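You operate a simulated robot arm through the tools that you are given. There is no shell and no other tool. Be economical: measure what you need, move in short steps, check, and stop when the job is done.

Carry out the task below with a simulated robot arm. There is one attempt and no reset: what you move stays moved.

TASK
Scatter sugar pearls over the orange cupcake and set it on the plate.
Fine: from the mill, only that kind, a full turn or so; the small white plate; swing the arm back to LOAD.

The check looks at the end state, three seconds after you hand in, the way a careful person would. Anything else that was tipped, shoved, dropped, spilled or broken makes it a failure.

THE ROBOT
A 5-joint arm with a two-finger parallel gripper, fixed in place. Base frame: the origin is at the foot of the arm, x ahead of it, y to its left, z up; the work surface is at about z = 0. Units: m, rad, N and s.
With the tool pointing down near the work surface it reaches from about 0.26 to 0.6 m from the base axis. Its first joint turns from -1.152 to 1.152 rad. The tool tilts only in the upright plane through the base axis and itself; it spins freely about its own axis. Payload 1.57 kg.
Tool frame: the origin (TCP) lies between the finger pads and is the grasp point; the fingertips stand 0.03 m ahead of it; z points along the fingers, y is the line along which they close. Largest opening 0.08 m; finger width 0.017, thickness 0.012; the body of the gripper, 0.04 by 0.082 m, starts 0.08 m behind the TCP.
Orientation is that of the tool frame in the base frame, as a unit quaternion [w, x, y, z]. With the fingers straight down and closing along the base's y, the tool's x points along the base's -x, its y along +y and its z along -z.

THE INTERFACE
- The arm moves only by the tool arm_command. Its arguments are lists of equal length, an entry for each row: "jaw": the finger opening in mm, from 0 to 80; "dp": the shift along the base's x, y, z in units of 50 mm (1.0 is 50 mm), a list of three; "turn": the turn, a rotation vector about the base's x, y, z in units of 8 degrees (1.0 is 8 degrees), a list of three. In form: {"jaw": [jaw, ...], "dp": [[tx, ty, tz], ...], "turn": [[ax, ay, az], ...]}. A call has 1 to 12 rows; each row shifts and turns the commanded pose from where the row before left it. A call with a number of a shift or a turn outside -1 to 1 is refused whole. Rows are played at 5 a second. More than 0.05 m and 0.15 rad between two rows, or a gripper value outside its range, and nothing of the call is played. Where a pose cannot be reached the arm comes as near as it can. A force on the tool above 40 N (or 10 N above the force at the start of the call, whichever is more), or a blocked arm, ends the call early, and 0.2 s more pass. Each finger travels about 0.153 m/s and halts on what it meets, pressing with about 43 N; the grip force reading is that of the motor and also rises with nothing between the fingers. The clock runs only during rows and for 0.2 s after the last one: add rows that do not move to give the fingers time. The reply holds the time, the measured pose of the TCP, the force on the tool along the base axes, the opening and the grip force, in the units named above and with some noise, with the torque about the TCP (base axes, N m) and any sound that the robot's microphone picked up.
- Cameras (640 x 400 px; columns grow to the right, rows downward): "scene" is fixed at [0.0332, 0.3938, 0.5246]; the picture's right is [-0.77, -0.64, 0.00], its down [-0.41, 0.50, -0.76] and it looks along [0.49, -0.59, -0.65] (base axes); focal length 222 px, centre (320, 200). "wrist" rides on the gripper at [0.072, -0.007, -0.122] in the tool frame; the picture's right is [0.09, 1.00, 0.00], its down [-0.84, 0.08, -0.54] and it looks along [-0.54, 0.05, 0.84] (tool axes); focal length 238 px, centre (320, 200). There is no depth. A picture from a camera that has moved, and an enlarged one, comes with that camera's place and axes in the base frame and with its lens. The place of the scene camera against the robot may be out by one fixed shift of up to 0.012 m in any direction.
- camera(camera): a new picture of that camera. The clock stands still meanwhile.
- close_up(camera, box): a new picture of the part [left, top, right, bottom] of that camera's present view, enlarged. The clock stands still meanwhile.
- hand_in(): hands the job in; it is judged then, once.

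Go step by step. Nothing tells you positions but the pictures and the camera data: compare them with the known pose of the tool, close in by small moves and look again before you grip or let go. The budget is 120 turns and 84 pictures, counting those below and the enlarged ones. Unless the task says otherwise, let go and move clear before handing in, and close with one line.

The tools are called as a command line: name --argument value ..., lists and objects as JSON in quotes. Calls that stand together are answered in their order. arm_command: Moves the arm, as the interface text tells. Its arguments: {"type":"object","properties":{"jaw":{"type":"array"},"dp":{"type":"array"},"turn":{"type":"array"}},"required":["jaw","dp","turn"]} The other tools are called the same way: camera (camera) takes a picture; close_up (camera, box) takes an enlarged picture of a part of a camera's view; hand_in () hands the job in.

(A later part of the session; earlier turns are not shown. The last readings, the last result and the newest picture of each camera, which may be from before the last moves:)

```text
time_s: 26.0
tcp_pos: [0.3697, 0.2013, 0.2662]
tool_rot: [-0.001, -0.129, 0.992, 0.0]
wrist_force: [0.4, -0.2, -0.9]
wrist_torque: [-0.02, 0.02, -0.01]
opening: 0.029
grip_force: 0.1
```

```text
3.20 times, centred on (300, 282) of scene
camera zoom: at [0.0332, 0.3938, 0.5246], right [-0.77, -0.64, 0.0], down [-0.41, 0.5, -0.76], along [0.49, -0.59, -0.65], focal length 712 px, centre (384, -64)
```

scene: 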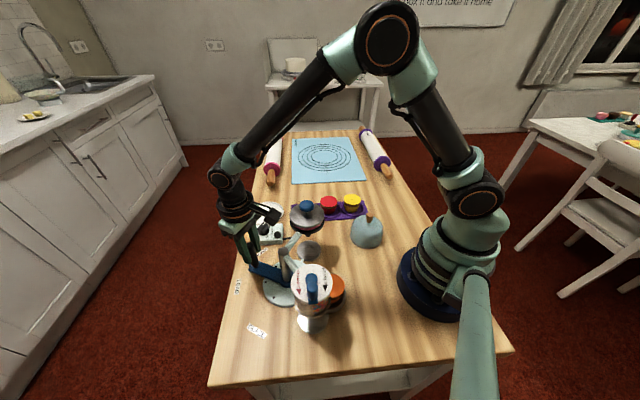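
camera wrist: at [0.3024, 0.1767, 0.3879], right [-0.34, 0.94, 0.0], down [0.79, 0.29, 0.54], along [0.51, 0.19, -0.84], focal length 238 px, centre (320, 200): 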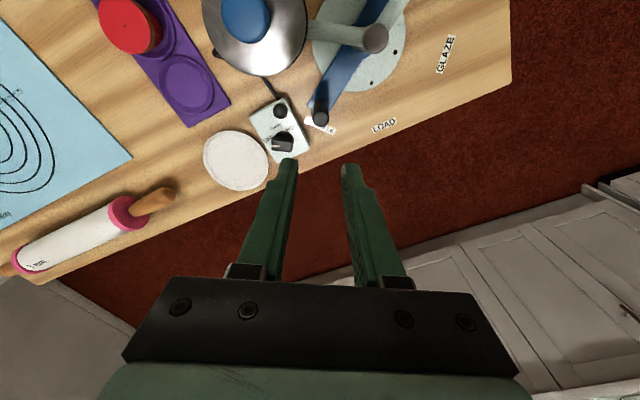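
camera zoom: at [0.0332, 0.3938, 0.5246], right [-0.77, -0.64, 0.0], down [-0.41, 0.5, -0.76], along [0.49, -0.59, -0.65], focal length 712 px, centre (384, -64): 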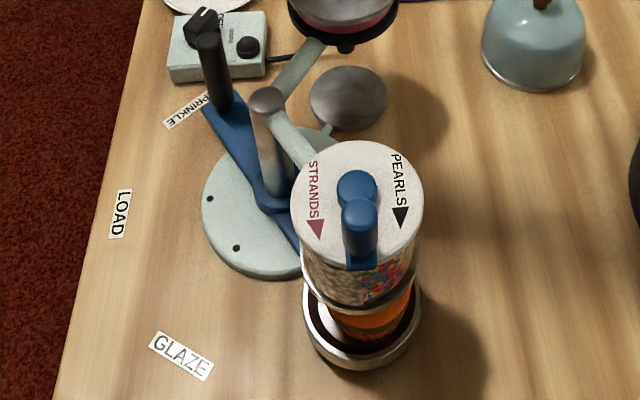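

The lever stays put with the cupcake under the mill. Next is the crank: its peg top is around (0.149, 0.275, 0.19) on a circle of about 38 mm around the mill axis. I'll move high above it with the jaws tangential and look.

arm_command --jaw '[29, 29, 29, 29, 29, 29, 29, 29, 29, 30]' --dp '[[0, 0, 0.4], [-0.55, 0.185, 0.05], [-0.55, 0.185, 0.05], [-0.55, 0.185, 0.05], [-0.55, 0.185, 0.05], [-0.55, 0.185, 0.05], [-0.55, 0.185, 0.05], [-0.55, 0.185, 0.0], [-0.55, 0.185, 0], [0, 0, 0]]' --turn '[[0, 0, -0.9], [0, 0, -0.9], [0, 0, -0.9], [0, 0, -0.9], [0, 0, -0.9], [0, 0, -0.9], [0, 0, -0.9], [0, 0, -0.9], [0, 0, -0.9], [0, 0, 0]]'

camera --camera "wrist"

camera --camera "scene"

```text
time_s: 28.2
tcp_pos: [0.1498, 0.2763, 0.3016]
tool_rot: [0.0, 0.423, 0.906, 0.0]
wrist_force: [1.0, -0.1, 0.3]
wrist_torque: [0.01, -0.02, -0.01]
opening: 0.03
grip_force: 0.0
```

```text
39 pictures are left
camera wrist: at [0.0986, 0.3269, 0.4225], right [0.7, 0.71, 0.0], down [0.6, -0.59, 0.54], along [0.38, -0.38, -0.84], focal length 238 px, centre (320, 200)
```

wrist: 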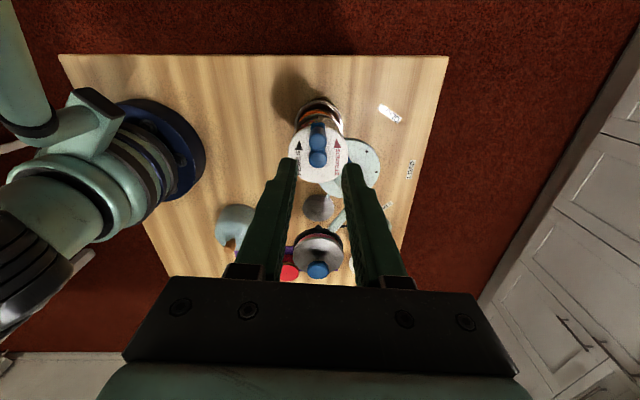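

```text
38 pictures are left
```

scene: 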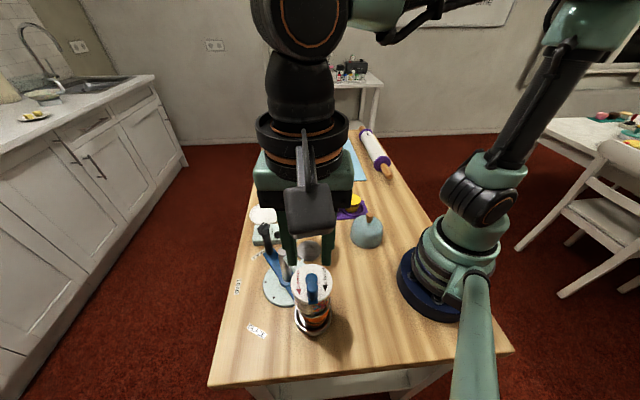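

close_up --camera "wrist" --box '[270, 85, 370, 205]'

```text
3.33 times, centred on (320, 145) of wrist
camera zoom: at [0.0986, 0.3269, 0.4225], right [0.7, 0.71, 0.0], down [0.6, -0.59, 0.54], along [0.38, -0.38, -0.84], focal length 794 px, centre (320, 383)
```

zoom: 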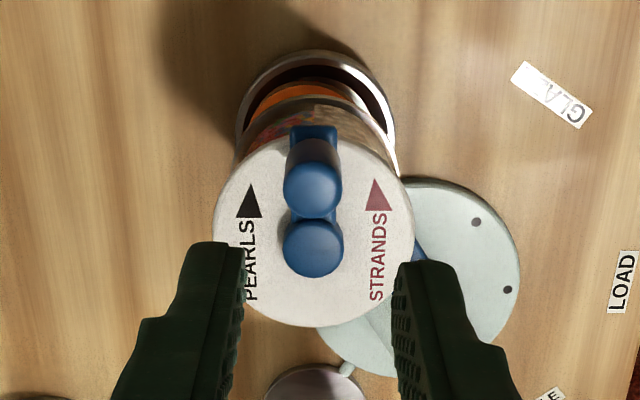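

The peg is near (0.150, 0.272) with its top at about z 0.197, and the mill axis is near (0.1735, 0.248). The PEARLS arrow confirms clockwise. I'll lower to just above the peg and check.

arm_command --jaw '[36, 36, 36, 36]' --dp '[[0, -0.1, -0.6], [0, 0, -0.6], [0, 0, -0.3], [0, 0, 0]]' --turn '[[0, 0, 0.3], [0, 0, 0.3], [0, 0, 0], [0, 0, 0]]'

close_up --camera "wrist" --box '[240, 80, 400, 230]'

close_up --camera "scene" --box '[260, 230, 370, 345]'

```text
time_s: 29.2
tcp_pos: [0.1503, 0.2711, 0.2273]
tool_rot: [0.001, 0.384, 0.923, 0.0]
wrist_force: [0.2, 0.0, 0.1]
wrist_torque: [-0.02, -0.01, -0.01]
opening: 0.0359
grip_force: 0.1
```

```text
2.67 times, centred on (320, 155) of wrist
camera zoom: at [0.0946, 0.3169, 0.3473], right [0.64, 0.77, 0.0], down [0.64, -0.54, 0.54], along [0.42, -0.35, -0.84], focal length 636 px, centre (320, 320)
```

zoom: 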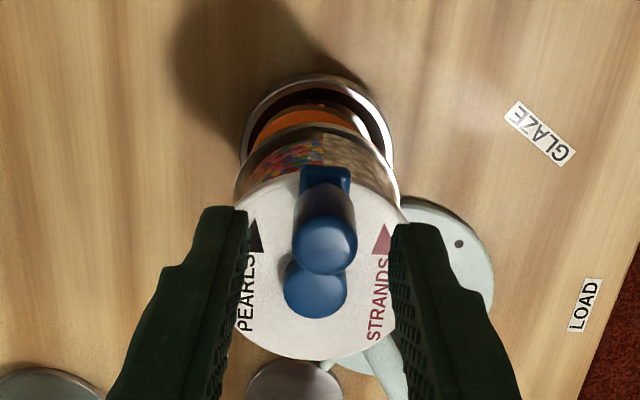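

```text
3.48 times, centred on (315, 288) of scene
camera zoom: at [0.0332, 0.3938, 0.5246], right [-0.77, -0.64, 0.0], down [-0.41, 0.5, -0.76], along [0.49, -0.59, -0.65], focal length 773 px, centre (337, -104)
```

zoom: 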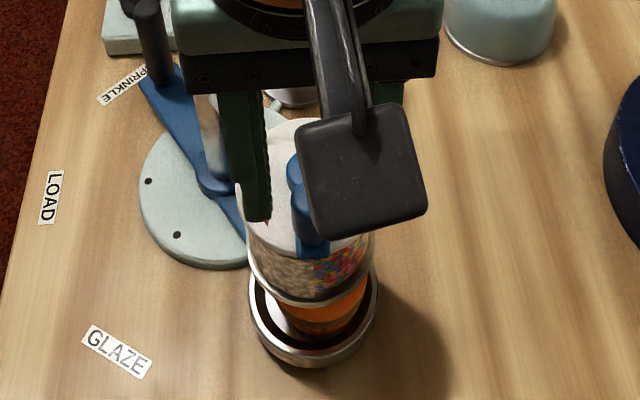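

The peg is centred between the fingers. I'll lower so the tips pass alongside it, above the crank arm, and verify.

arm_command --jaw '[36, 36, 36]' --dp '[[0.04, -0.01, -0.28], [0, 0, -0.3], [0, 0, 0]]' --turn '[[0, 0, 0], [0, 0, 0], [0, 0, 0]]'

close_up --camera "wrist" --box '[240, 80, 400, 230]'

```text
time_s: 30.0
tcp_pos: [0.1528, 0.2702, 0.1962]
tool_rot: [0.0, 0.385, 0.923, -0.001]
wrist_force: [0.6, -0.1, -0.8]
wrist_torque: [-0.03, 0.01, -0.02]
opening: 0.0361
grip_force: 0.2
```

```text
2.67 times, centred on (320, 155) of wrist
camera zoom: at [0.0969, 0.3164, 0.3183], right [0.64, 0.77, 0.0], down [0.64, -0.54, 0.54], along [0.42, -0.35, -0.84], focal length 636 px, centre (320, 320)
```

zoom: 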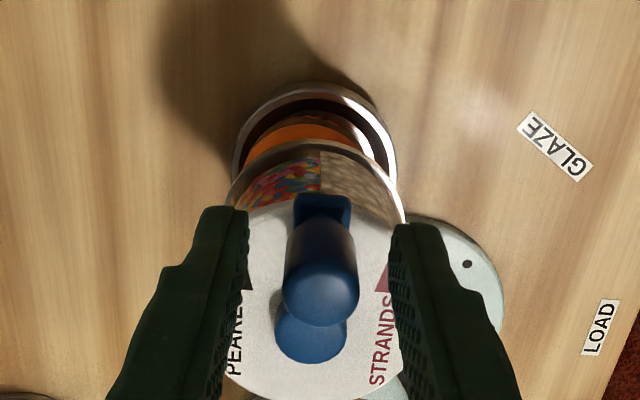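

The peg is well centred. I'll narrow the gap and begin the clockwise turn, co-rotating the tool so the jaws stay tangential (first 80°).

arm_command --jaw '[27, 27, 27, 27, 27, 27, 27, 27, 27, 27, 27]' --dp '[[0, 0, 0], [0.0641, 0.0538, 0], [0.071, 0.0443, 0], [0.0765, 0.0341, 0], [0.0805, 0.023, 0], [0.0829, 0.0117, 0], [0.0838, 0, 0], [0.0829, -0.0117, 0], [0.0805, -0.023, 0], [0.0765, -0.0341, 0], [0.071, -0.0443, 0]]' --turn '[[0, 0, 0], [0, 0, -1], [0, 0, -1], [0, 0, -1], [0, 0, -1], [0, 0, -1], [0, 0, -1], [0, 0, -1], [0, 0, -1], [0, 0, -1], [0, 0, -1]]'

camera --camera "wrist"

close_up --camera "scene" --box '[260, 230, 370, 345]'

```text
time_s: 32.4
tcp_pos: [0.2241, 0.2452, 0.1961]
tool_rot: [0.0, 0.887, 0.462, 0.0]
wrist_force: [-0.3, 0.4, 0.0]
wrist_torque: [0.01, 0.03, -0.02]
opening: 0.0271
grip_force: 0.1
out of reach, approached as far as the arm can: row 11
```

```text
33 pictures are left
camera wrist: at [0.2592, 0.3072, 0.3184], right [0.87, -0.5, 0.0], down [-0.42, -0.73, 0.54], along [-0.27, -0.47, -0.84], focal length 238 px, centre (320, 200)
```

wrist: 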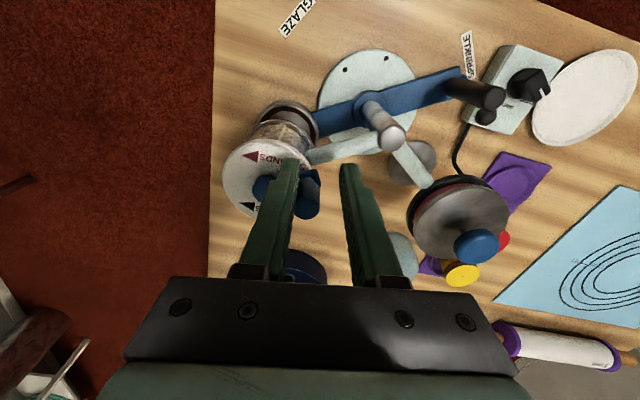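

```text
3.48 times, centred on (315, 288) of scene
camera zoom: at [0.0332, 0.3938, 0.5246], right [-0.77, -0.64, 0.0], down [-0.41, 0.5, -0.76], along [0.49, -0.59, -0.65], focal length 773 px, centre (337, -104)
```

zoom: 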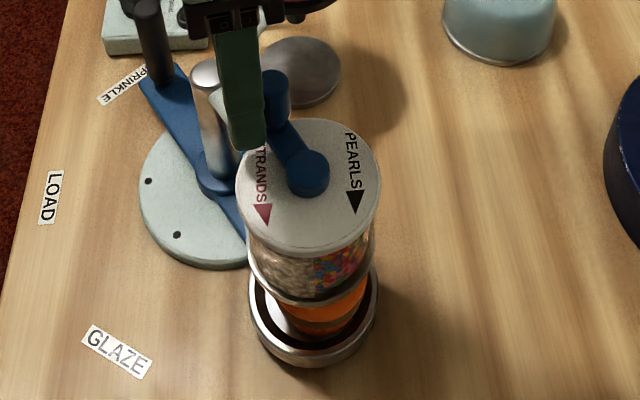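

The spin joint hit its limit on the last row, which pulled the pose sideways, but the peg only moved clockwise and sits between the fingers. I'll look closely before lifting off and unwinding the spin.

close_up --camera "wrist" --box '[215, 90, 345, 230]'

close_up --camera "scene" --box '[285, 285, 350, 340]'

```text
2.86 times, centred on (280, 160) of wrist
camera zoom: at [0.2592, 0.3072, 0.3184], right [0.87, -0.5, 0.0], down [-0.42, -0.73, 0.54], along [-0.27, -0.47, -0.84], focal length 681 px, centre (434, 314)
```

zoom: 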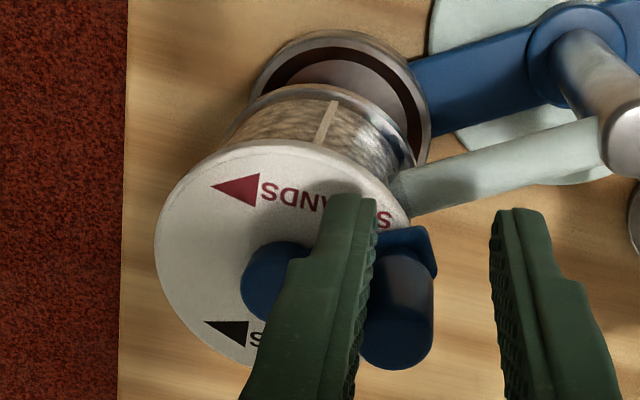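

```text
7.27 times, centred on (318, 312) of scene
camera zoom: at [0.0332, 0.3938, 0.5246], right [-0.77, -0.64, 0.0], down [-0.41, 0.5, -0.76], along [0.49, -0.59, -0.65], focal length 1617 px, centre (338, -618)
```

zoom: 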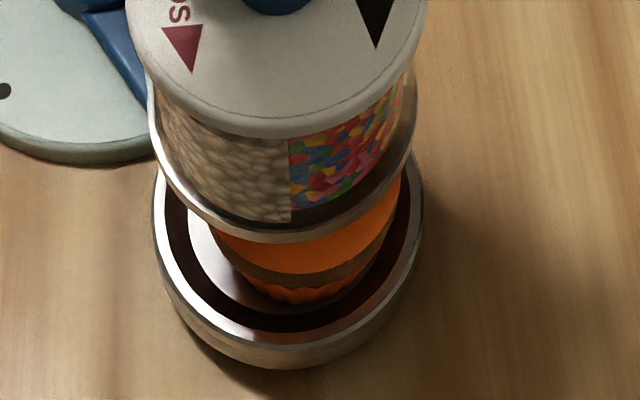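

The crank has gone about 150° clockwise, with its peg now near angle -25°, and one finger is between the hub and the peg. I'll lift straight up clear of it.

arm_command --jaw '[27, 27, 27, 27]' --dp '[[0, 0, 0.3], [0, 0, 0.5], [0, 0, 0.8], [0, 0, 0]]' --turn '[[0, 0, 0], [0, 0, 0], [0, 0, 0], [0, 0, 0]]'

close_up --camera "scene" --box '[260, 220, 370, 340]'

```text
time_s: 33.4
tcp_pos: [0.2248, 0.2442, 0.2783]
tool_rot: [-0.001, 0.887, 0.462, 0.001]
wrist_force: [0.0, -0.1, 0.4]
wrist_torque: [0.06, -0.01, -0.01]
opening: 0.0269
grip_force: 0.2
```

```text
3.33 times, centred on (315, 280) of scene
camera zoom: at [0.0332, 0.3937, 0.5246], right [-0.77, -0.64, 0.0], down [-0.41, 0.5, -0.76], along [0.49, -0.59, -0.65], focal length 741 px, centre (337, -67)
```

zoom: 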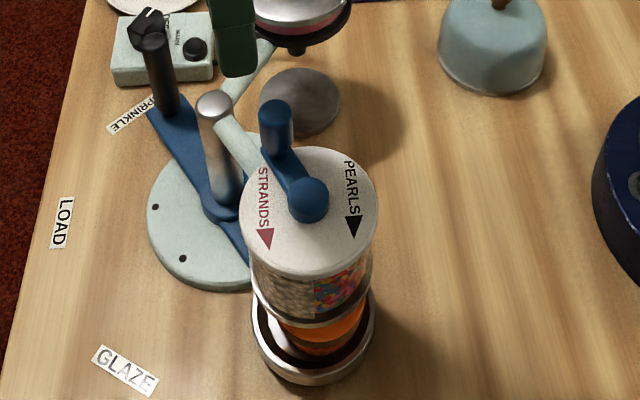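

The crank stayed put. I'll unwind the spin by +282° above the mill so I have range for the remaining ~210° in one go.

arm_command --jaw '[30, 34, 34, 34, 34, 34, 34, 34, 34, 34, 34, 34]' --dp '[[0, 0, 0], [-0.06, -0.02, 0], [-0.06, -0.02, 0], [-0.06, -0.02, 0], [-0.06, -0.02, 0], [-0.06, -0.02, 0], [-0.05, -0.03, 0], [0, 0, 0], [0, 0, 0], [0, 0, 0], [0, 0, 0], [0, 0, 0]]' --turn '[[0, 0, 0.98], [0, 0, 0.98], [0, 0, 0.98], [0, 0, 0.98], [0, 0, 0.98], [0, 0, 0.98], [0, 0, 0.98], [0, 0, 0.98], [0, 0, 0.98], [0, 0, 0.98], [0, 0, 0.98], [0, 0, 0.98]]'

arm_command --jaw '[34, 34, 34, 34, 34, 34, 34, 34, 34, 34, 34, 34]' --dp '[[0, 0, 0], [0, 0, 0], [0, 0, 0], [0, 0, 0], [0, 0, 0], [0, 0, 0], [0, 0, 0], [0, 0, 0], [0, 0, 0], [0, 0, 0], [0, 0, 0], [0, 0, 0]]' --turn '[[0, 0, 0.98], [0, 0, 0.98], [0, 0, 0.98], [0, 0, 0.98], [0, 0, 0.98], [0, 0, 0.98], [0, 0, 0.98], [0, 0, 0.98], [0, 0, 0.98], [0, 0, 0.98], [0, 0, 0.98], [0, 0, 0.98]]'

arm_command --jaw '[34, 34, 34, 34, 34, 34, 34, 34, 34, 34, 34, 34]' --dp '[[0, 0, 0], [0, 0, 0], [0, 0, 0], [0, 0, 0], [0, 0, 0], [0, 0, 0], [0, 0, 0], [0, 0, 0], [0, 0, 0], [0, 0, 0], [0, 0, 0], [0, 0, 0]]' --turn '[[0, 0, 0.98], [0, 0, 0.98], [0, 0, 0.98], [0, 0, 0.98], [0, 0, 0.98], [0, 0, 0.98], [0, 0, 0.98], [0, 0, 0.98], [0, 0, 0.98], [0, 0, 0.98], [0, 0, 0.98], [0, 0, 0.98]]'

close_up --camera "wrist" --box '[220, 60, 420, 230]'

```text
time_s: 36.0
tcp_pos: [0.2059, 0.2374, 0.2766]
tool_rot: [0.0, 0.267, 0.964, 0.0]
wrist_force: [0.7, 0.0, 0.1]
wrist_torque: [0.03, -0.03, -0.04]
opening: 0.0339
grip_force: 0.1
```

```text
time_s: 38.6
tcp_pos: [0.205, 0.2388, 0.2773]
tool_rot: [-0.001, -0.524, 0.852, 0.0]
wrist_force: [0.2, 0.6, -0.8]
wrist_torque: [0.0, 0.01, 0.01]
opening: 0.0337
grip_force: 0.1
```

```text
time_s: 41.2
tcp_pos: [0.2065, 0.2388, 0.2768]
tool_rot: [0.0, 0.98, -0.197, 0.0]
wrist_force: [-0.2, -0.5, 0.2]
wrist_torque: [0.0, 0.02, 0.0]
opening: 0.034
grip_force: 0.0
```

```text
2.35 times, centred on (320, 145) of wrist
camera zoom: at [0.2748, 0.2167, 0.3985], right [-0.3, -0.95, 0.0], down [-0.8, 0.25, 0.54], along [-0.52, 0.16, -0.84], focal length 561 px, centre (320, 329)
```

zoom: 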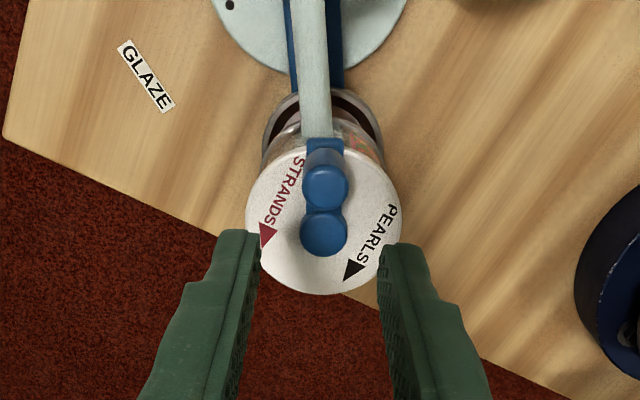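

The peg is at (0.2094, 0.2347), and the refined axis is (0.177, 0.2455) with radius 34 mm. I'll lower around the peg and check.

arm_command --jaw '[36, 36, 36, 36]' --dp '[[0.056, -0.08, -0.6], [0, 0, -0.6], [0, 0, -0.42], [0, 0, 0]]' --turn '[[0, 0, 0.4], [0, 0, 0], [0, 0, 0], [0, 0, 0]]'

close_up --camera "wrist" --box '[240, 80, 400, 230]'

```text
time_s: 42.2
tcp_pos: [0.2084, 0.2342, 0.1952]
tool_rot: [0.0, 0.985, -0.172, 0.0]
wrist_force: [0.2, 0.8, -0.7]
wrist_torque: [-0.01, 0.02, -0.01]
opening: 0.0362
grip_force: 0.2
```

```text
2.67 times, centred on (320, 155) of wrist
camera zoom: at [0.2786, 0.2164, 0.3169], right [-0.25, -0.97, 0.0], down [-0.81, 0.21, 0.54], along [-0.52, 0.14, -0.84], focal length 636 px, centre (320, 320)
```

zoom: 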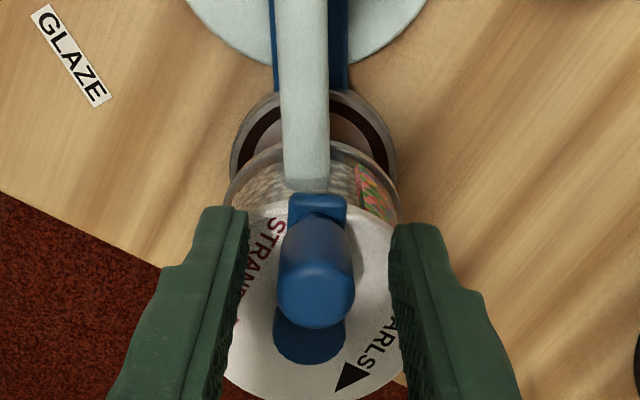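

The peg is centred again. I'll continue the clockwise turn.

arm_command --jaw '[27, 27, 27, 27, 27, 27, 27, 27, 27, 27, 27]' --dp '[[0.01, 0.01, 0], [-0.0356, -0.088, 0], [-0.0474, -0.0822, 0], [-0.0584, -0.0748, 0], [-0.0683, -0.0659, 0], [-0.0768, -0.0558, 0], [-0.0838, -0.0446, 0], [-0.0892, -0.0325, 0], [-0.0928, -0.0197, 0], [-0.0947, -0.0066, 0], [-0.0947, 0.0066, 0]]' --turn '[[0, 0, 0], [0, 0, -1], [0, 0, -1], [0, 0, -1], [0, 0, -1], [0, 0, -1], [0, 0, -1], [0, 0, -1], [0, 0, -1], [0, 0, -1], [0, 0, -1]]'

close_up --camera "wrist" --box '[240, 80, 400, 230]'

close_up --camera "scene" --box '[260, 240, 370, 345]'

```text
time_s: 44.6
tcp_pos: [0.1721, 0.2128, 0.1961]
tool_rot: [-0.001, -0.643, 0.766, -0.001]
wrist_force: [1.3, 0.7, -0.2]
wrist_torque: [0.01, -0.02, -0.02]
opening: 0.0277
grip_force: 0.3
```

```text
2.67 times, centred on (320, 155) of wrist
camera zoom: at [0.1664, 0.1399, 0.3176], right [-1.0, 0.08, 0.0], down [0.07, 0.84, 0.54], along [0.04, 0.54, -0.84], focal length 636 px, centre (320, 320)
```

zoom: 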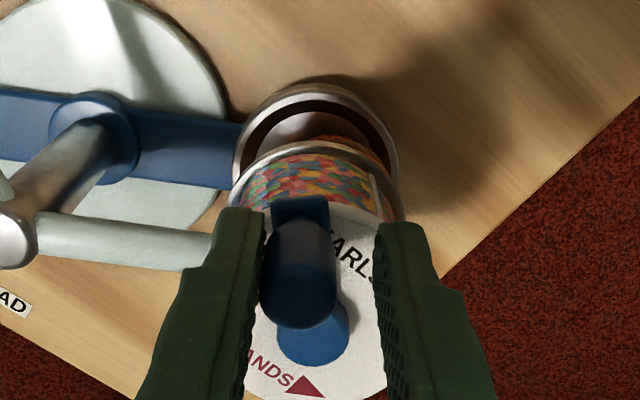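

```text
3.81 times, centred on (315, 292) of scene
camera zoom: at [0.0332, 0.3938, 0.5246], right [-0.77, -0.64, 0.0], down [-0.41, 0.5, -0.76], along [0.49, -0.59, -0.65], focal length 847 px, centre (339, -152)
```

zoom: 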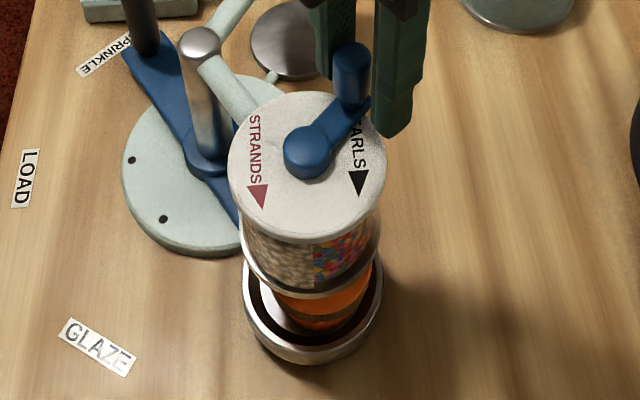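

The turn proceeds smoothly. I'll continue with 12 more steps.

arm_command --jaw '[27, 27, 27, 27, 27, 27, 27, 27, 27, 27, 27, 27]' --dp '[[-0.0928, 0.0197, 0], [-0.0892, 0.0325, 0], [-0.0838, 0.0446, 0], [-0.0768, 0.0558, 0], [-0.0683, 0.0659, 0], [-0.0584, 0.0748, 0], [-0.0474, 0.0822, 0], [-0.0356, 0.088, 0], [-0.023, 0.0921, 0], [-0.0099, 0.0944, 0], [0.0033, 0.0948, 0], [0.0165, 0.0935, 0]]' --turn '[[0, 0, -1], [0, 0, -1], [0, 0, -1], [0, 0, -1], [0, 0, -1], [0, 0, -1], [0, 0, -1], [0, 0, -1], [0, 0, -1], [0, 0, -1], [0, 0, -1], [0, 0, -1]]'

close_up --camera "wrist" --box '[240, 80, 400, 230]'

close_up --camera "scene" --box '[260, 240, 370, 345]'

```text
time_s: 47.2
tcp_pos: [0.1438, 0.2539, 0.1953]
tool_rot: [0.001, 0.138, 0.99, 0.0]
wrist_force: [-0.3, -1.4, 0.5]
wrist_torque: [-0.04, 0.04, -0.01]
opening: 0.0278
grip_force: 0.7
```

```text
2.67 times, centred on (320, 155) of wrist
camera zoom: at [0.0732, 0.2669, 0.3174], right [0.18, 0.98, 0.0], down [0.83, -0.16, 0.54], along [0.53, -0.1, -0.84], focal length 636 px, centre (320, 320)
```

zoom: 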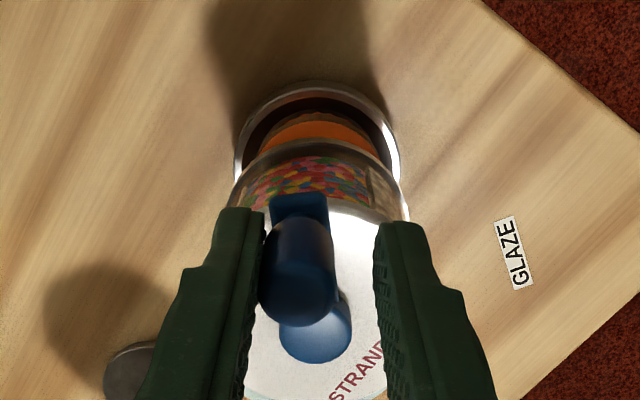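

```text
3.81 times, centred on (315, 292) of scene
camera zoom: at [0.0332, 0.3937, 0.5246], right [-0.77, -0.64, 0.0], down [-0.41, 0.5, -0.76], along [0.49, -0.59, -0.65], focal length 847 px, centre (339, -152)
```

zoom: 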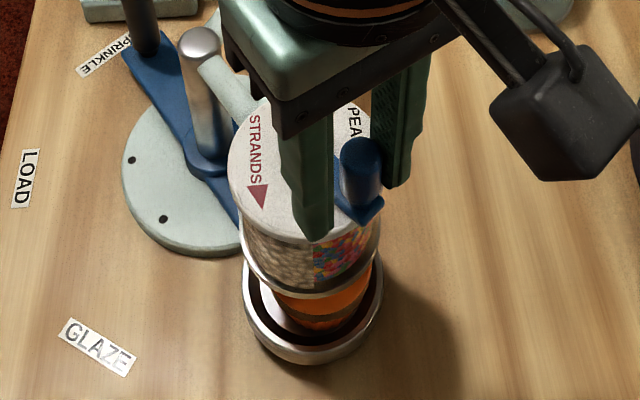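

About 5 more steps complete the full turn. I'll add those plus one.

arm_command --jaw '[27, 27, 27, 27, 27, 27, 27]' --dp '[[0.0293, 0.0903, 0], [0.0416, 0.0853, 0], [0.0531, 0.0787, 0], [0.0635, 0.0705, 0], [0.0727, 0.061, 0], [0.0805, 0.0503, 0], [0, 0, 0]]' --turn '[[0, 0, -1], [0, 0, -1], [0, 0, -1], [0, 0, -1], [0, 0, -1], [0, 0, -1], [0, 0, 0]]'

close_up --camera "wrist" --box '[240, 80, 400, 230]'

close_up --camera "scene" --box '[260, 240, 370, 345]'

```text
time_s: 48.8
tcp_pos: [0.1621, 0.2757, 0.1957]
tool_rot: [0.001, 0.529, 0.849, 0.0]
wrist_force: [-1.6, -0.9, -0.6]
wrist_torque: [0.01, 0.02, 0.01]
opening: 0.0279
grip_force: 0.2
```

```text
2.67 times, centred on (320, 155) of wrist
camera zoom: at [0.124, 0.3368, 0.3175], right [0.85, 0.52, 0.0], down [0.44, -0.72, 0.54], along [0.28, -0.46, -0.84], focal length 636 px, centre (320, 320)
```

zoom: 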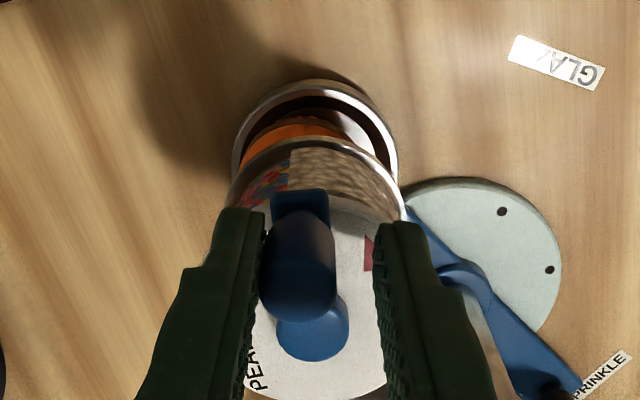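

```text
3.81 times, centred on (315, 292) of scene
camera zoom: at [0.0332, 0.3938, 0.5246], right [-0.77, -0.64, 0.0], down [-0.41, 0.5, -0.76], along [0.49, -0.59, -0.65], focal length 847 px, centre (339, -152)
```

zoom: 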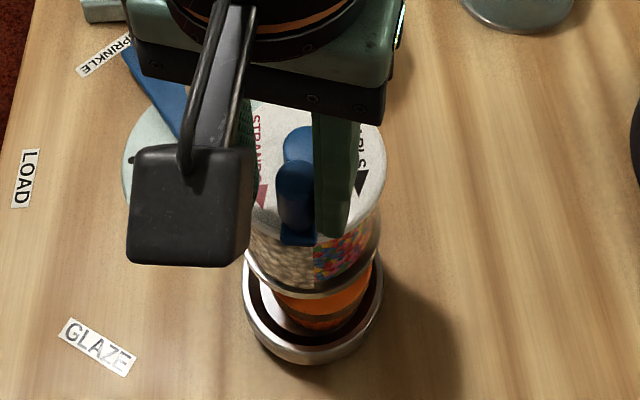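

The crank has gone just past a full turn. I'll open, lift clear and check the cupcake for pearls.

arm_command --jaw '[34, 36, 36, 36, 36]' --dp '[[0, 0, 0], [0, 0, 0.3], [0, 0, 0.8], [0, 0, 0.8], [0, 0, 0]]' --turn '[[0, 0, 0], [0, 0, 0], [0, 0, 0], [0, 0, 0], [0, 0, 0]]'

close_up --camera "scene" --box '[285, 290, 345, 340]'

```text
time_s: 50.0
tcp_pos: [0.1614, 0.2762, 0.2909]
tool_rot: [0.0, 0.528, 0.849, -0.001]
wrist_force: [0.1, -0.3, 0.3]
wrist_torque: [0.01, -0.01, 0.0]
opening: 0.0359
grip_force: 0.1
```

```text
8.00 times, centred on (315, 315) of scene
camera zoom: at [0.0332, 0.3937, 0.5246], right [-0.77, -0.64, 0.0], down [-0.41, 0.5, -0.76], along [0.49, -0.59, -0.65], focal length 1779 px, centre (360, -720)
```

zoom: 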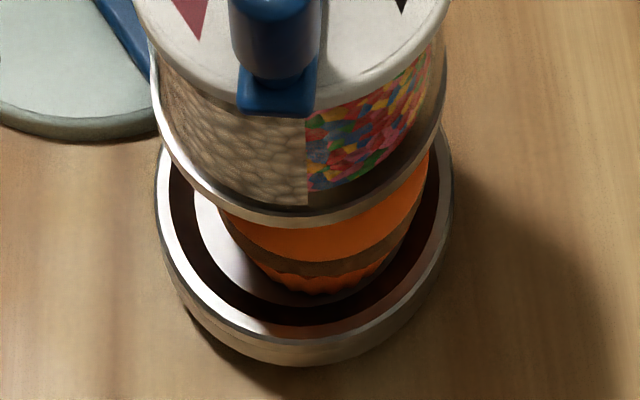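

Only the cupcake's near edge is visible and nothing has spilled. I'll return to the handle, swing it back to LOAD, and inspect the top there.

arm_command --jaw '[36, 36, 36, 36, 36, 36, 36, 40, 40, 40, 40, 40]' --dp '[[0.381, -0.135, 0], [0.381, -0.135, 0], [0.381, -0.135, 0], [0.381, -0.135, 0], [0.381, -0.135, 0], [0.381, -0.135, -0.2], [0.381, -0.135, -0.2], [0.381, -0.135, -0.2], [0.381, -0.135, -0.2], [0.381, -0.135, -0.2], [0.381, -0.135, -0.2], [0, 0, 0]]' --turn '[[0, 0, 0.895], [0, 0, 0.895], [0, 0, 0.895], [0, 0, 0.895], [0, 0, 0.895], [0, 0, 0.895], [0, 0, 0.895], [0, 0, 0.895], [0, 0, 0.895], [0, 0, 0.895], [0, 0, 0.895], [0, 0, 0]]'

camera --camera "wrist"

```text
time_s: 52.6
tcp_pos: [0.3714, 0.2014, 0.2304]
tool_rot: [-0.002, -0.131, 0.991, 0.0]
wrist_force: [-0.7, 0.3, -0.6]
wrist_torque: [0.03, -0.04, -0.01]
opening: 0.0401
grip_force: 0.0
```

```text
19 pictures are left
camera wrist: at [0.3039, 0.1756, 0.3519], right [-0.35, 0.94, 0.0], down [0.79, 0.29, 0.54], along [0.51, 0.19, -0.84], focal length 238 px, centre (320, 200)
```

wrist: 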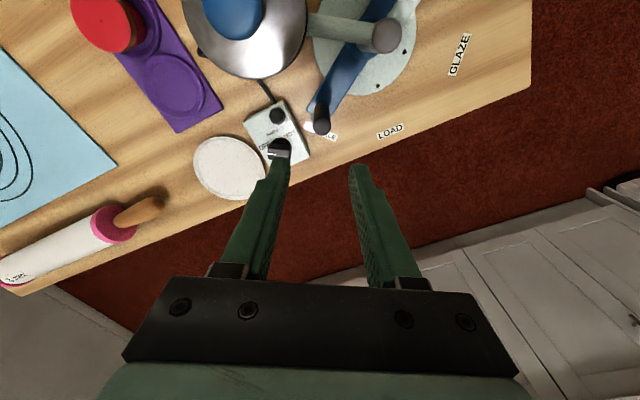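

The handle is where I left it, at (0.372, 0.202). I'll lower around it and close to a loose fit.

arm_command --jaw '[34, 34, 34, 34, 28, 24, 24]' --dp '[[0.005, 0.02, -0.7], [0, 0, -0.7], [0, 0, -0.7], [0, 0, -0.62], [0, 0, 0], [0, 0, 0], [0, 0, 0]]' --turn '[[0, 0, 0], [0, 0, 0], [0, 0, 0], [0, 0, 0], [0, 0, 0], [0, 0, 0], [0, 0, 0]]'

camera --camera "wrist"

```text
time_s: 54.2
tcp_pos: [0.3712, 0.2009, 0.0952]
tool_rot: [-0.001, -0.131, 0.991, -0.001]
wrist_force: [0.3, 0.0, 0.0]
wrist_torque: [-0.02, 0.01, -0.01]
opening: 0.0236
grip_force: 0.0
```

```text
18 pictures are left
camera wrist: at [0.3041, 0.1757, 0.2166], right [-0.35, 0.94, 0.0], down [0.79, 0.29, 0.54], along [0.51, 0.19, -0.84], focal length 238 px, centre (320, 200)
```

wrist: 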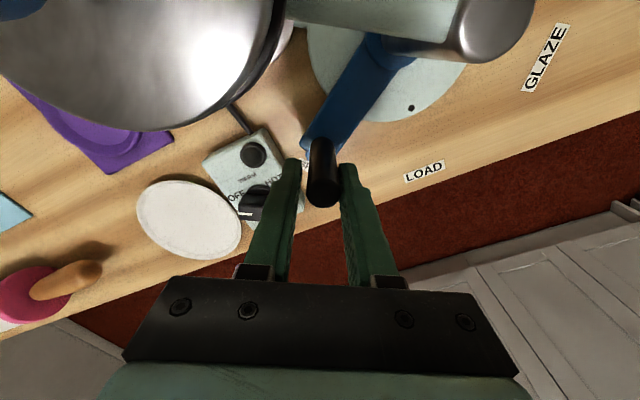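

The handle is captured. I'll swing it counter-clockwise back to LOAD along the arc.

arm_command --jaw '[24, 24, 24, 24, 24, 24, 24, 24]' --dp '[[0.0404, 0.2672, 0], [0.0014, 0.2702, 0], [-0.0376, 0.2676, 0], [-0.0763, 0.2592, 0], [-0.1129, 0.2455, 0], [-0.1472, 0.2266, 0], [-0.1783, 0.203, 0], [0, 0, 0]]' --turn '[[0, 0, 0], [0, 0, 0], [0, 0, 0], [0, 0, 0], [0, 0, 0], [0, 0, 0], [0, 0, 0], [0, 0, 0]]'

close_up --camera "scene" --box '[220, 230, 380, 345]'

```text
time_s: 56.0
tcp_pos: [0.346, 0.2897, 0.0946]
tool_rot: [-0.001, -0.131, 0.991, -0.001]
wrist_force: [-0.4, 0.5, 0.7]
wrist_torque: [0.01, 0.04, 0.03]
opening: 0.0238
grip_force: 0.2
```

```text
3.48 times, centred on (300, 288) of scene
camera zoom: at [0.0332, 0.3938, 0.5246], right [-0.77, -0.64, 0.0], down [-0.41, 0.5, -0.76], along [0.49, -0.59, -0.65], focal length 773 px, centre (390, -104)
```

zoom: 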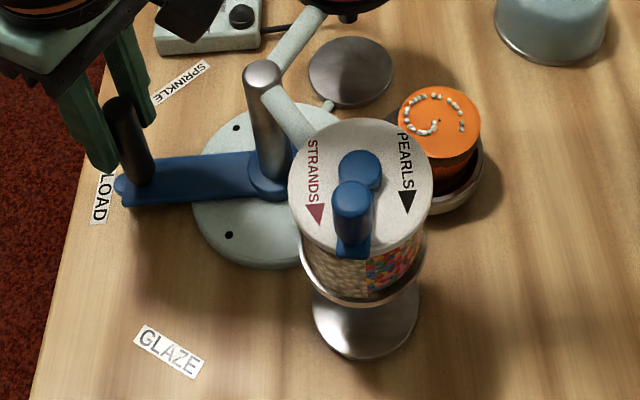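

Pearls now lie in a neat ring on the cupcake and the lever is back at LOAD. I'll release the handle, rise, and return above the dish with the same pose I used for placing it.

arm_command --jaw '[36, 36, 36, 36, 36, 36, 45, 55, 65, 70, 70]' --dp '[[0, 0, 0], [0, 0, 0.3], [0, 0, 0.8], [0, 0, 0.9], [0, 0, 0.9], [0, 0, 0.8], [-0.73, -0.735, 0], [-0.73, -0.735, 0], [-0.73, -0.735, 0], [-0.73, -0.735, 0], [0, 0, 0]]' --turn '[[0, 0, 0], [0, 0, 0], [0, 0, 0], [0, 0, 0], [0, 0, 0], [0, 0, 0], [0, 0, 0.78], [0, 0, 0.78], [0, 0, 0.78], [0, 0, 0.78], [0, 0, 0]]'

camera --camera "wrist"

```text
refused: row 7 steps farther than a row can; nothing moved
```

```text
16 pictures are left
camera wrist: at [0.2782, 0.264, 0.2166], right [-0.35, 0.94, 0.0], down [0.79, 0.29, 0.54], along [0.51, 0.19, -0.84], focal length 238 px, centre (320, 200)
```

wrist: 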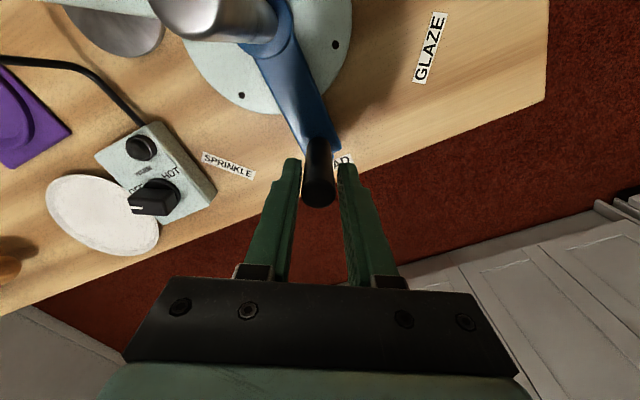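

One step was slightly too long, so nothing moved. The lever looks just as it did at the start; I'll resend with shorter steps.

arm_command --jaw '[36, 36, 36, 36, 36, 36, 45, 55, 65, 70, 70, 70]' --dp '[[0, 0, 0], [0, 0, 0.3], [0, 0, 0.8], [0, 0, 0.9], [0, 0, 0.9], [0, 0, 0.8], [-0.585, -0.588, 0], [-0.585, -0.588, 0], [-0.585, -0.588, 0], [-0.585, -0.588, 0], [-0.585, -0.588, 0], [0, 0, 0]]' --turn '[[0, 0, 0], [0, 0, 0], [0, 0, 0], [0, 0, 0], [0, 0, 0], [0, 0, 0], [0, 0, 0.62], [0, 0, 0.62], [0, 0, 0.62], [0, 0, 0.62], [0, 0, 0.62], [0, 0, 0]]'

camera --camera "wrist"

```text
time_s: 58.6
tcp_pos: [0.1994, 0.1403, 0.2792]
tool_rot: [-0.001, -0.341, 0.94, -0.001]
wrist_force: [0.2, 0.0, -0.4]
wrist_torque: [0.01, -0.02, -0.01]
opening: 0.0701
grip_force: 0.0
```

```text
15 pictures are left
camera wrist: at [0.1486, 0.0895, 0.4013], right [-0.71, 0.71, 0.0], down [0.59, 0.6, 0.54], along [0.38, 0.38, -0.84], focal length 238 px, centre (320, 200)
```

wrist: 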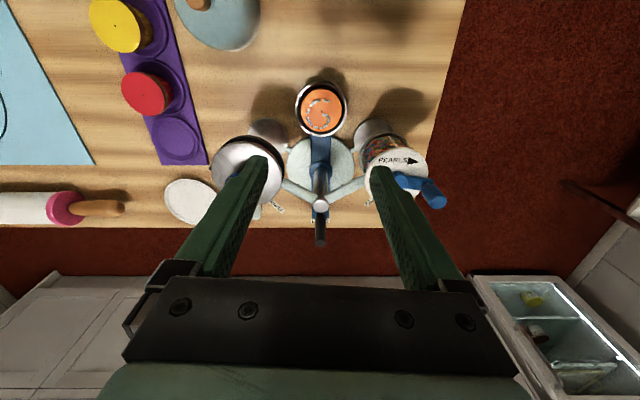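

The cupcake is centred between the jaws. I'll tilt 5° inward as before and lower in stages, stopping at z≈0.10 to check.

arm_command --jaw '[70, 70, 70, 70, 70, 70]' --dp '[[0, 0, -0.8], [0, 0, -0.8], [0, 0, -0.8], [0, 0, -0.8], [0, 0, -0.4], [0, 0, 0]]' --turn '[[-0.182, 0.254, 0], [-0.182, 0.254, 0], [0, 0, 0], [0, 0, 0], [0, 0, 0], [0, 0, 0]]'

camera --camera "wrist"

```text
time_s: 60.0
tcp_pos: [0.1996, 0.1415, 0.0997]
tool_rot: [-0.042, -0.34, 0.94, -0.012]
wrist_force: [-1.1, -0.1, 0.5]
wrist_torque: [0.0, 0.01, 0.0]
opening: 0.07
grip_force: 0.1
```

```text
14 pictures are left
camera wrist: at [0.1574, 0.0974, 0.2273], right [-0.71, 0.71, 0.01], down [0.63, 0.62, 0.47], along [0.32, 0.34, -0.88], focal length 238 px, centre (320, 200)
```

wrist: 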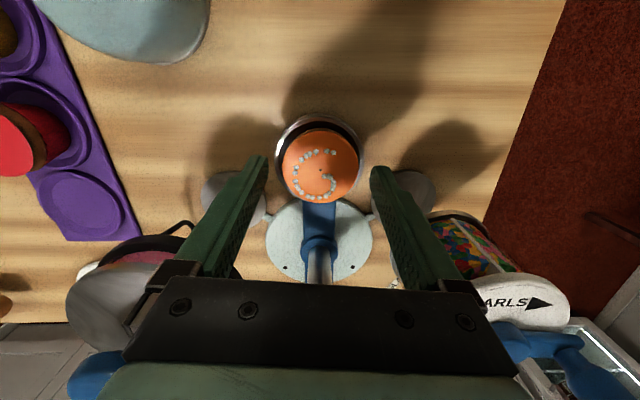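

The cupcake is well aligned at about (0.198, 0.141). I'll lower to grip height and close gently.

arm_command --jaw '[70, 70, 70, 64, 60, 56, 52, 52, 52]' --dp '[[-0.01, 0, -0.25], [-0.01, 0, -0.25], [0, 0, 0], [0, 0, 0], [0, 0, 0], [0, 0, 0], [0, 0, 0], [0, 0, 0], [0, 0, 0]]' --turn '[[0, 0, 0], [0, 0, 0], [0, 0, 0], [0, 0, 0], [0, 0, 0], [0, 0, 0], [0, 0, 0], [0, 0, 0], [0, 0, 0]]'

camera --camera "wrist"

```text
time_s: 62.0
tcp_pos: [0.1986, 0.1427, 0.0741]
tool_rot: [-0.043, -0.34, 0.939, -0.012]
wrist_force: [-0.1, -0.3, -0.4]
wrist_torque: [-0.01, -0.05, 0.0]
opening: 0.0544
grip_force: 43.8
```

```text
13 pictures are left
camera wrist: at [0.1565, 0.0972, 0.2022], right [-0.71, 0.71, 0.01], down [0.63, 0.62, 0.47], along [0.32, 0.34, -0.88], focal length 238 px, centre (320, 200)
```

wrist: 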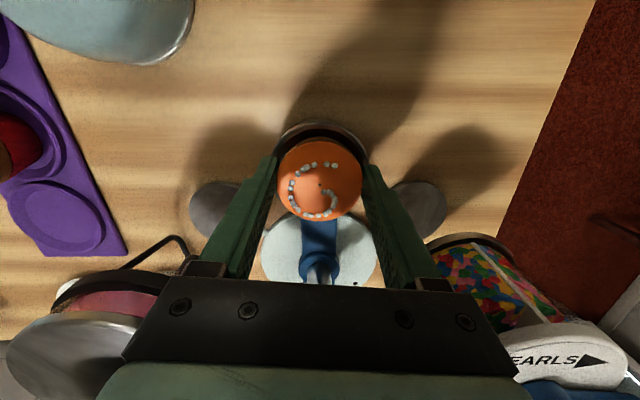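

The cupcake is gripped with its pearls intact. I'll lift straight up slowly, keeping the small tilt so the cupcake stays upright.

arm_command --jaw '[52, 52, 52, 52, 52, 52, 52, 52]' --dp '[[0, 0, 0.15], [0, 0, 0.35], [0, 0, 0.6], [0, 0, 0.7], [0, 0, 0.7], [0, 0, 0.7], [0, 0, 0.6], [0, 0, 0.3]]' --turn '[[0, 0, 0], [0, 0, 0], [0, 0, 0], [0, 0, 0], [0, 0, 0], [0, 0, 0], [0, 0, 0], [0, 0, 0]]'

arm_command --jaw '[52, 52, 52, 52, 52, 52, 52, 52, 52, 52, 52, 52]' --dp '[[0.286, -0.444, 0], [0.236, -0.474, 0], [0.182, -0.498, 0], [0.128, -0.518, 0], [0.5, 0.096, 0], [0.7, 0.134, 0], [0.75, 0.144, 0], [0.75, 0.144, 0], [0.75, 0.144, 0], [0.75, 0.144, 0], [0.7, 0.134, 0], [0.416, 0.08, 0]]' --turn '[[0, 0, -0.776], [0, 0, -0.776], [0, 0, -0.776], [0, 0, -0.78], [0, 0, 0], [0, 0, 0], [0, 0, 0], [0, 0, 0], [0, 0, 0], [0, 0, 0], [0, 0, 0], [0, 0, 0]]'

camera --camera "wrist"

close_up --camera "scene" --box '[220, 110, 370, 270]'

```text
time_s: 63.8
tcp_pos: [0.1987, 0.1428, 0.2796]
tool_rot: [-0.043, -0.34, 0.94, -0.011]
wrist_force: [-0.7, 0.8, -0.5]
wrist_torque: [0.03, -0.01, 0.02]
opening: 0.0543
grip_force: 43.1
```

```text
time_s: 66.4
tcp_pos: [0.5066, 0.0964, 0.2803]
tool_rot: [-0.046, -0.13, 0.99, -0.003]
wrist_force: [-0.6, 0.0, -0.5]
wrist_torque: [0.01, 0.01, 0.03]
opening: 0.0542
grip_force: 43.3
```

```text
12 pictures are left
camera wrist: at [0.4501, 0.0731, 0.4079], right [-0.34, 0.94, 0.01], down [0.83, 0.3, 0.46], along [0.43, 0.17, -0.89], focal length 238 px, centre (320, 200)
```

wrist: 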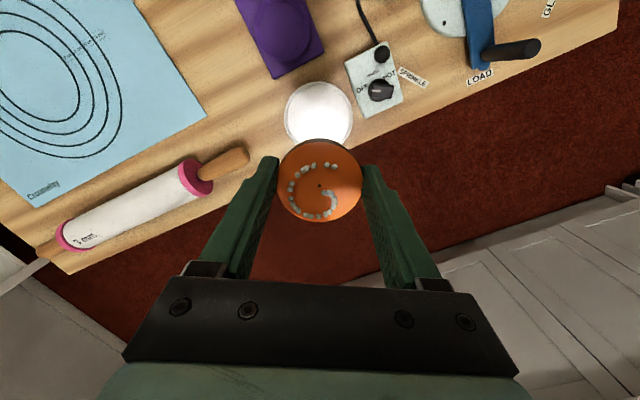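

```text
2.50 times, centred on (295, 190) of scene
camera zoom: at [0.0332, 0.3937, 0.5246], right [-0.77, -0.64, 0.0], down [-0.41, 0.5, -0.76], along [0.49, -0.59, -0.65], focal length 556 px, centre (382, 225)
```

zoom: 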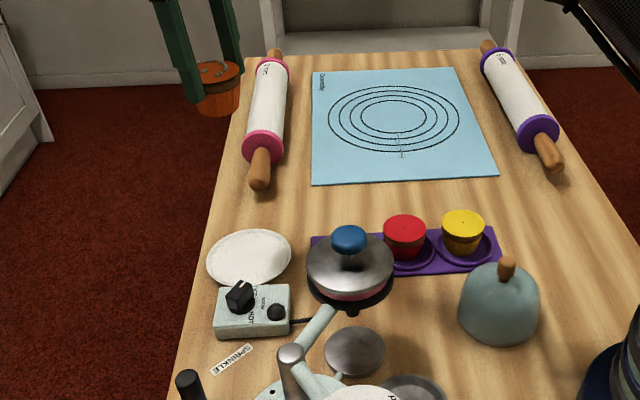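

The plate centre is near (0.503, 0.095). I'll go down to z≈0.09 over it, then check.

arm_command --jaw '[52, 52, 52, 52, 52, 52, 52]' --dp '[[-0.07, -0.02, -0.5], [0, 0, -0.8], [0, 0, -0.8], [0, 0, -0.8], [0, 0, -0.6], [0, 0, -0.3], [0, 0, 0]]' --turn '[[0, 0, 0], [0, 0, 0], [0, 0, 0], [0, 0, 0], [0, 0, 0], [0, 0, 0], [0, 0, 0]]'

camera --camera "wrist"

close_up --camera "scene" --box '[230, 180, 310, 250]'

```text
time_s: 68.0
tcp_pos: [0.5031, 0.0952, 0.0889]
tool_rot: [-0.045, -0.13, 0.991, -0.002]
wrist_force: [0.4, 0.6, -1.7]
wrist_torque: [-0.03, 0.02, -0.05]
opening: 0.0544
grip_force: 43.2
```

```text
10 pictures are left
camera wrist: at [0.4461, 0.0719, 0.2173], right [-0.34, 0.94, 0.01], down [0.83, 0.3, 0.47], along [0.43, 0.17, -0.88], focal length 238 px, centre (320, 200)
```

wrist: 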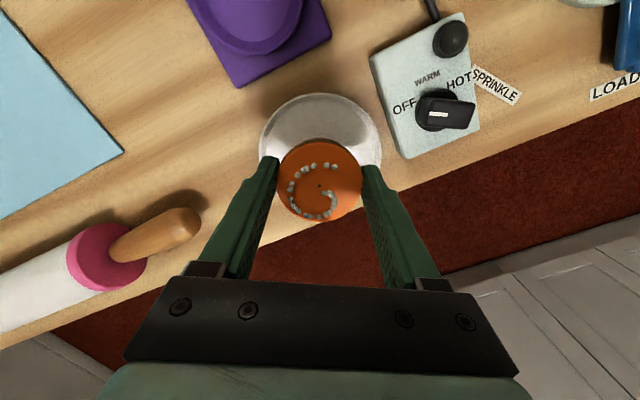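

```text
5.71 times, centred on (270, 215) of scene
camera zoom: at [0.0332, 0.3938, 0.5246], right [-0.77, -0.64, 0.0], down [-0.41, 0.5, -0.76], along [0.49, -0.59, -0.65], focal length 1271 px, centre (606, 114)
```

zoom: 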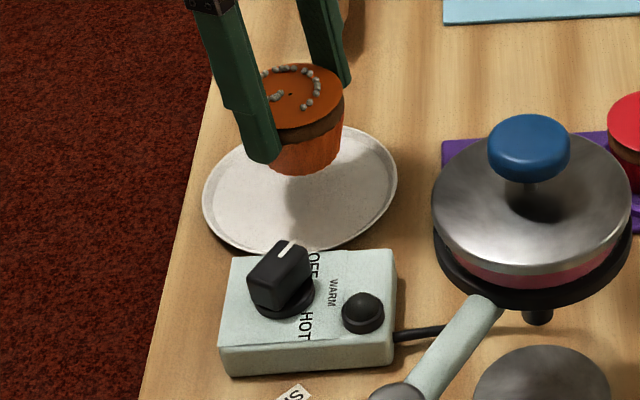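

Well centred over the plate and upright. I'll descend gently until contact.

arm_command --jaw '[52, 52, 52, 52, 52, 52, 52, 52, 52]' --dp '[[0, 0, -0.24], [0, 0, -0.2], [0, 0, -0.06], [0, 0, -0.04], [0, 0, -0.03], [0, 0, -0.03], [0, 0, -0.03], [0, 0, -0.03], [0, 0, 0]]' --turn '[[0, 0, 0], [0, 0, 0], [0, 0, 0], [0, 0, 0], [0, 0, 0], [0, 0, 0], [0, 0, 0], [0, 0, 0], [0, 0, 0]]'

close_up --camera "scene" --box '[230, 180, 310, 250]'

```text
time_s: 70.0
tcp_pos: [0.5043, 0.0956, 0.0591]
tool_rot: [-0.043, -0.131, 0.99, -0.002]
wrist_force: [-11.6, -2.0, 35.3]
wrist_torque: [-0.16, 0.49, -0.02]
opening: 0.0543
grip_force: 43.1
```

```text
5.71 times, centred on (270, 215) of scene
camera zoom: at [0.033, 0.3937, 0.5247], right [-0.77, -0.64, 0.0], down [-0.41, 0.5, -0.76], along [0.49, -0.59, -0.65], focal length 1271 px, centre (606, 114)
```

zoom: 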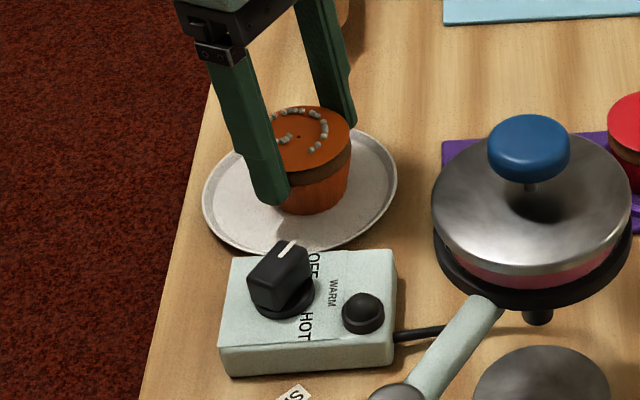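

It's in contact and slightly pressed. I'll relax upward a little, then open partway.

arm_command --jaw '[52, 52, 52]' --dp '[[0, 0, 0.04], [0, 0, 0.01], [0, 0, 0]]' --turn '[[0, 0, 0], [0, 0, 0], [0, 0, 0]]'

```text
time_s: 70.8
tcp_pos: [0.5049, 0.0953, 0.0596]
tool_rot: [-0.042, -0.129, 0.991, -0.001]
wrist_force: [3.0, 0.5, 10.5]
wrist_torque: [-0.03, -0.18, -0.04]
opening: 0.0544
grip_force: 43.0
```

arm_command --jaw '[53, 55, 58, 60, 63, 63]' --dp '[[0, 0, 0.012], [0, 0, 0], [0, 0, 0], [0, 0, 0], [0, 0, 0], [0, 0, 0]]' --turn '[[0, 0, 0], [0, 0, 0], [0, 0, 0], [0, 0, 0], [0, 0, 0], [0, 0, 0]]'

camera --camera "wrist"

```text
time_s: 72.2
tcp_pos: [0.502, 0.0958, 0.0609]
tool_rot: [-0.045, -0.13, 0.991, -0.002]
wrist_force: [0.1, -0.2, 0.1]
wrist_torque: [-0.03, 0.01, 0.0]
opening: 0.0629
grip_force: 0.0
```

```text
7 pictures are left
camera wrist: at [0.4462, 0.072, 0.1875], right [-0.34, 0.94, 0.01], down [0.83, 0.3, 0.47], along [0.43, 0.17, -0.88], focal length 238 px, centre (320, 200)
```

wrist: 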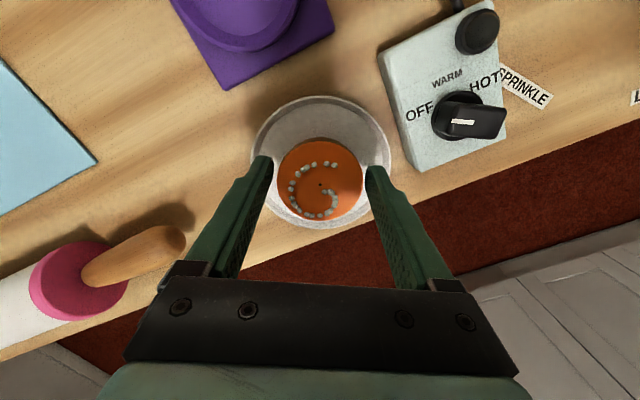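

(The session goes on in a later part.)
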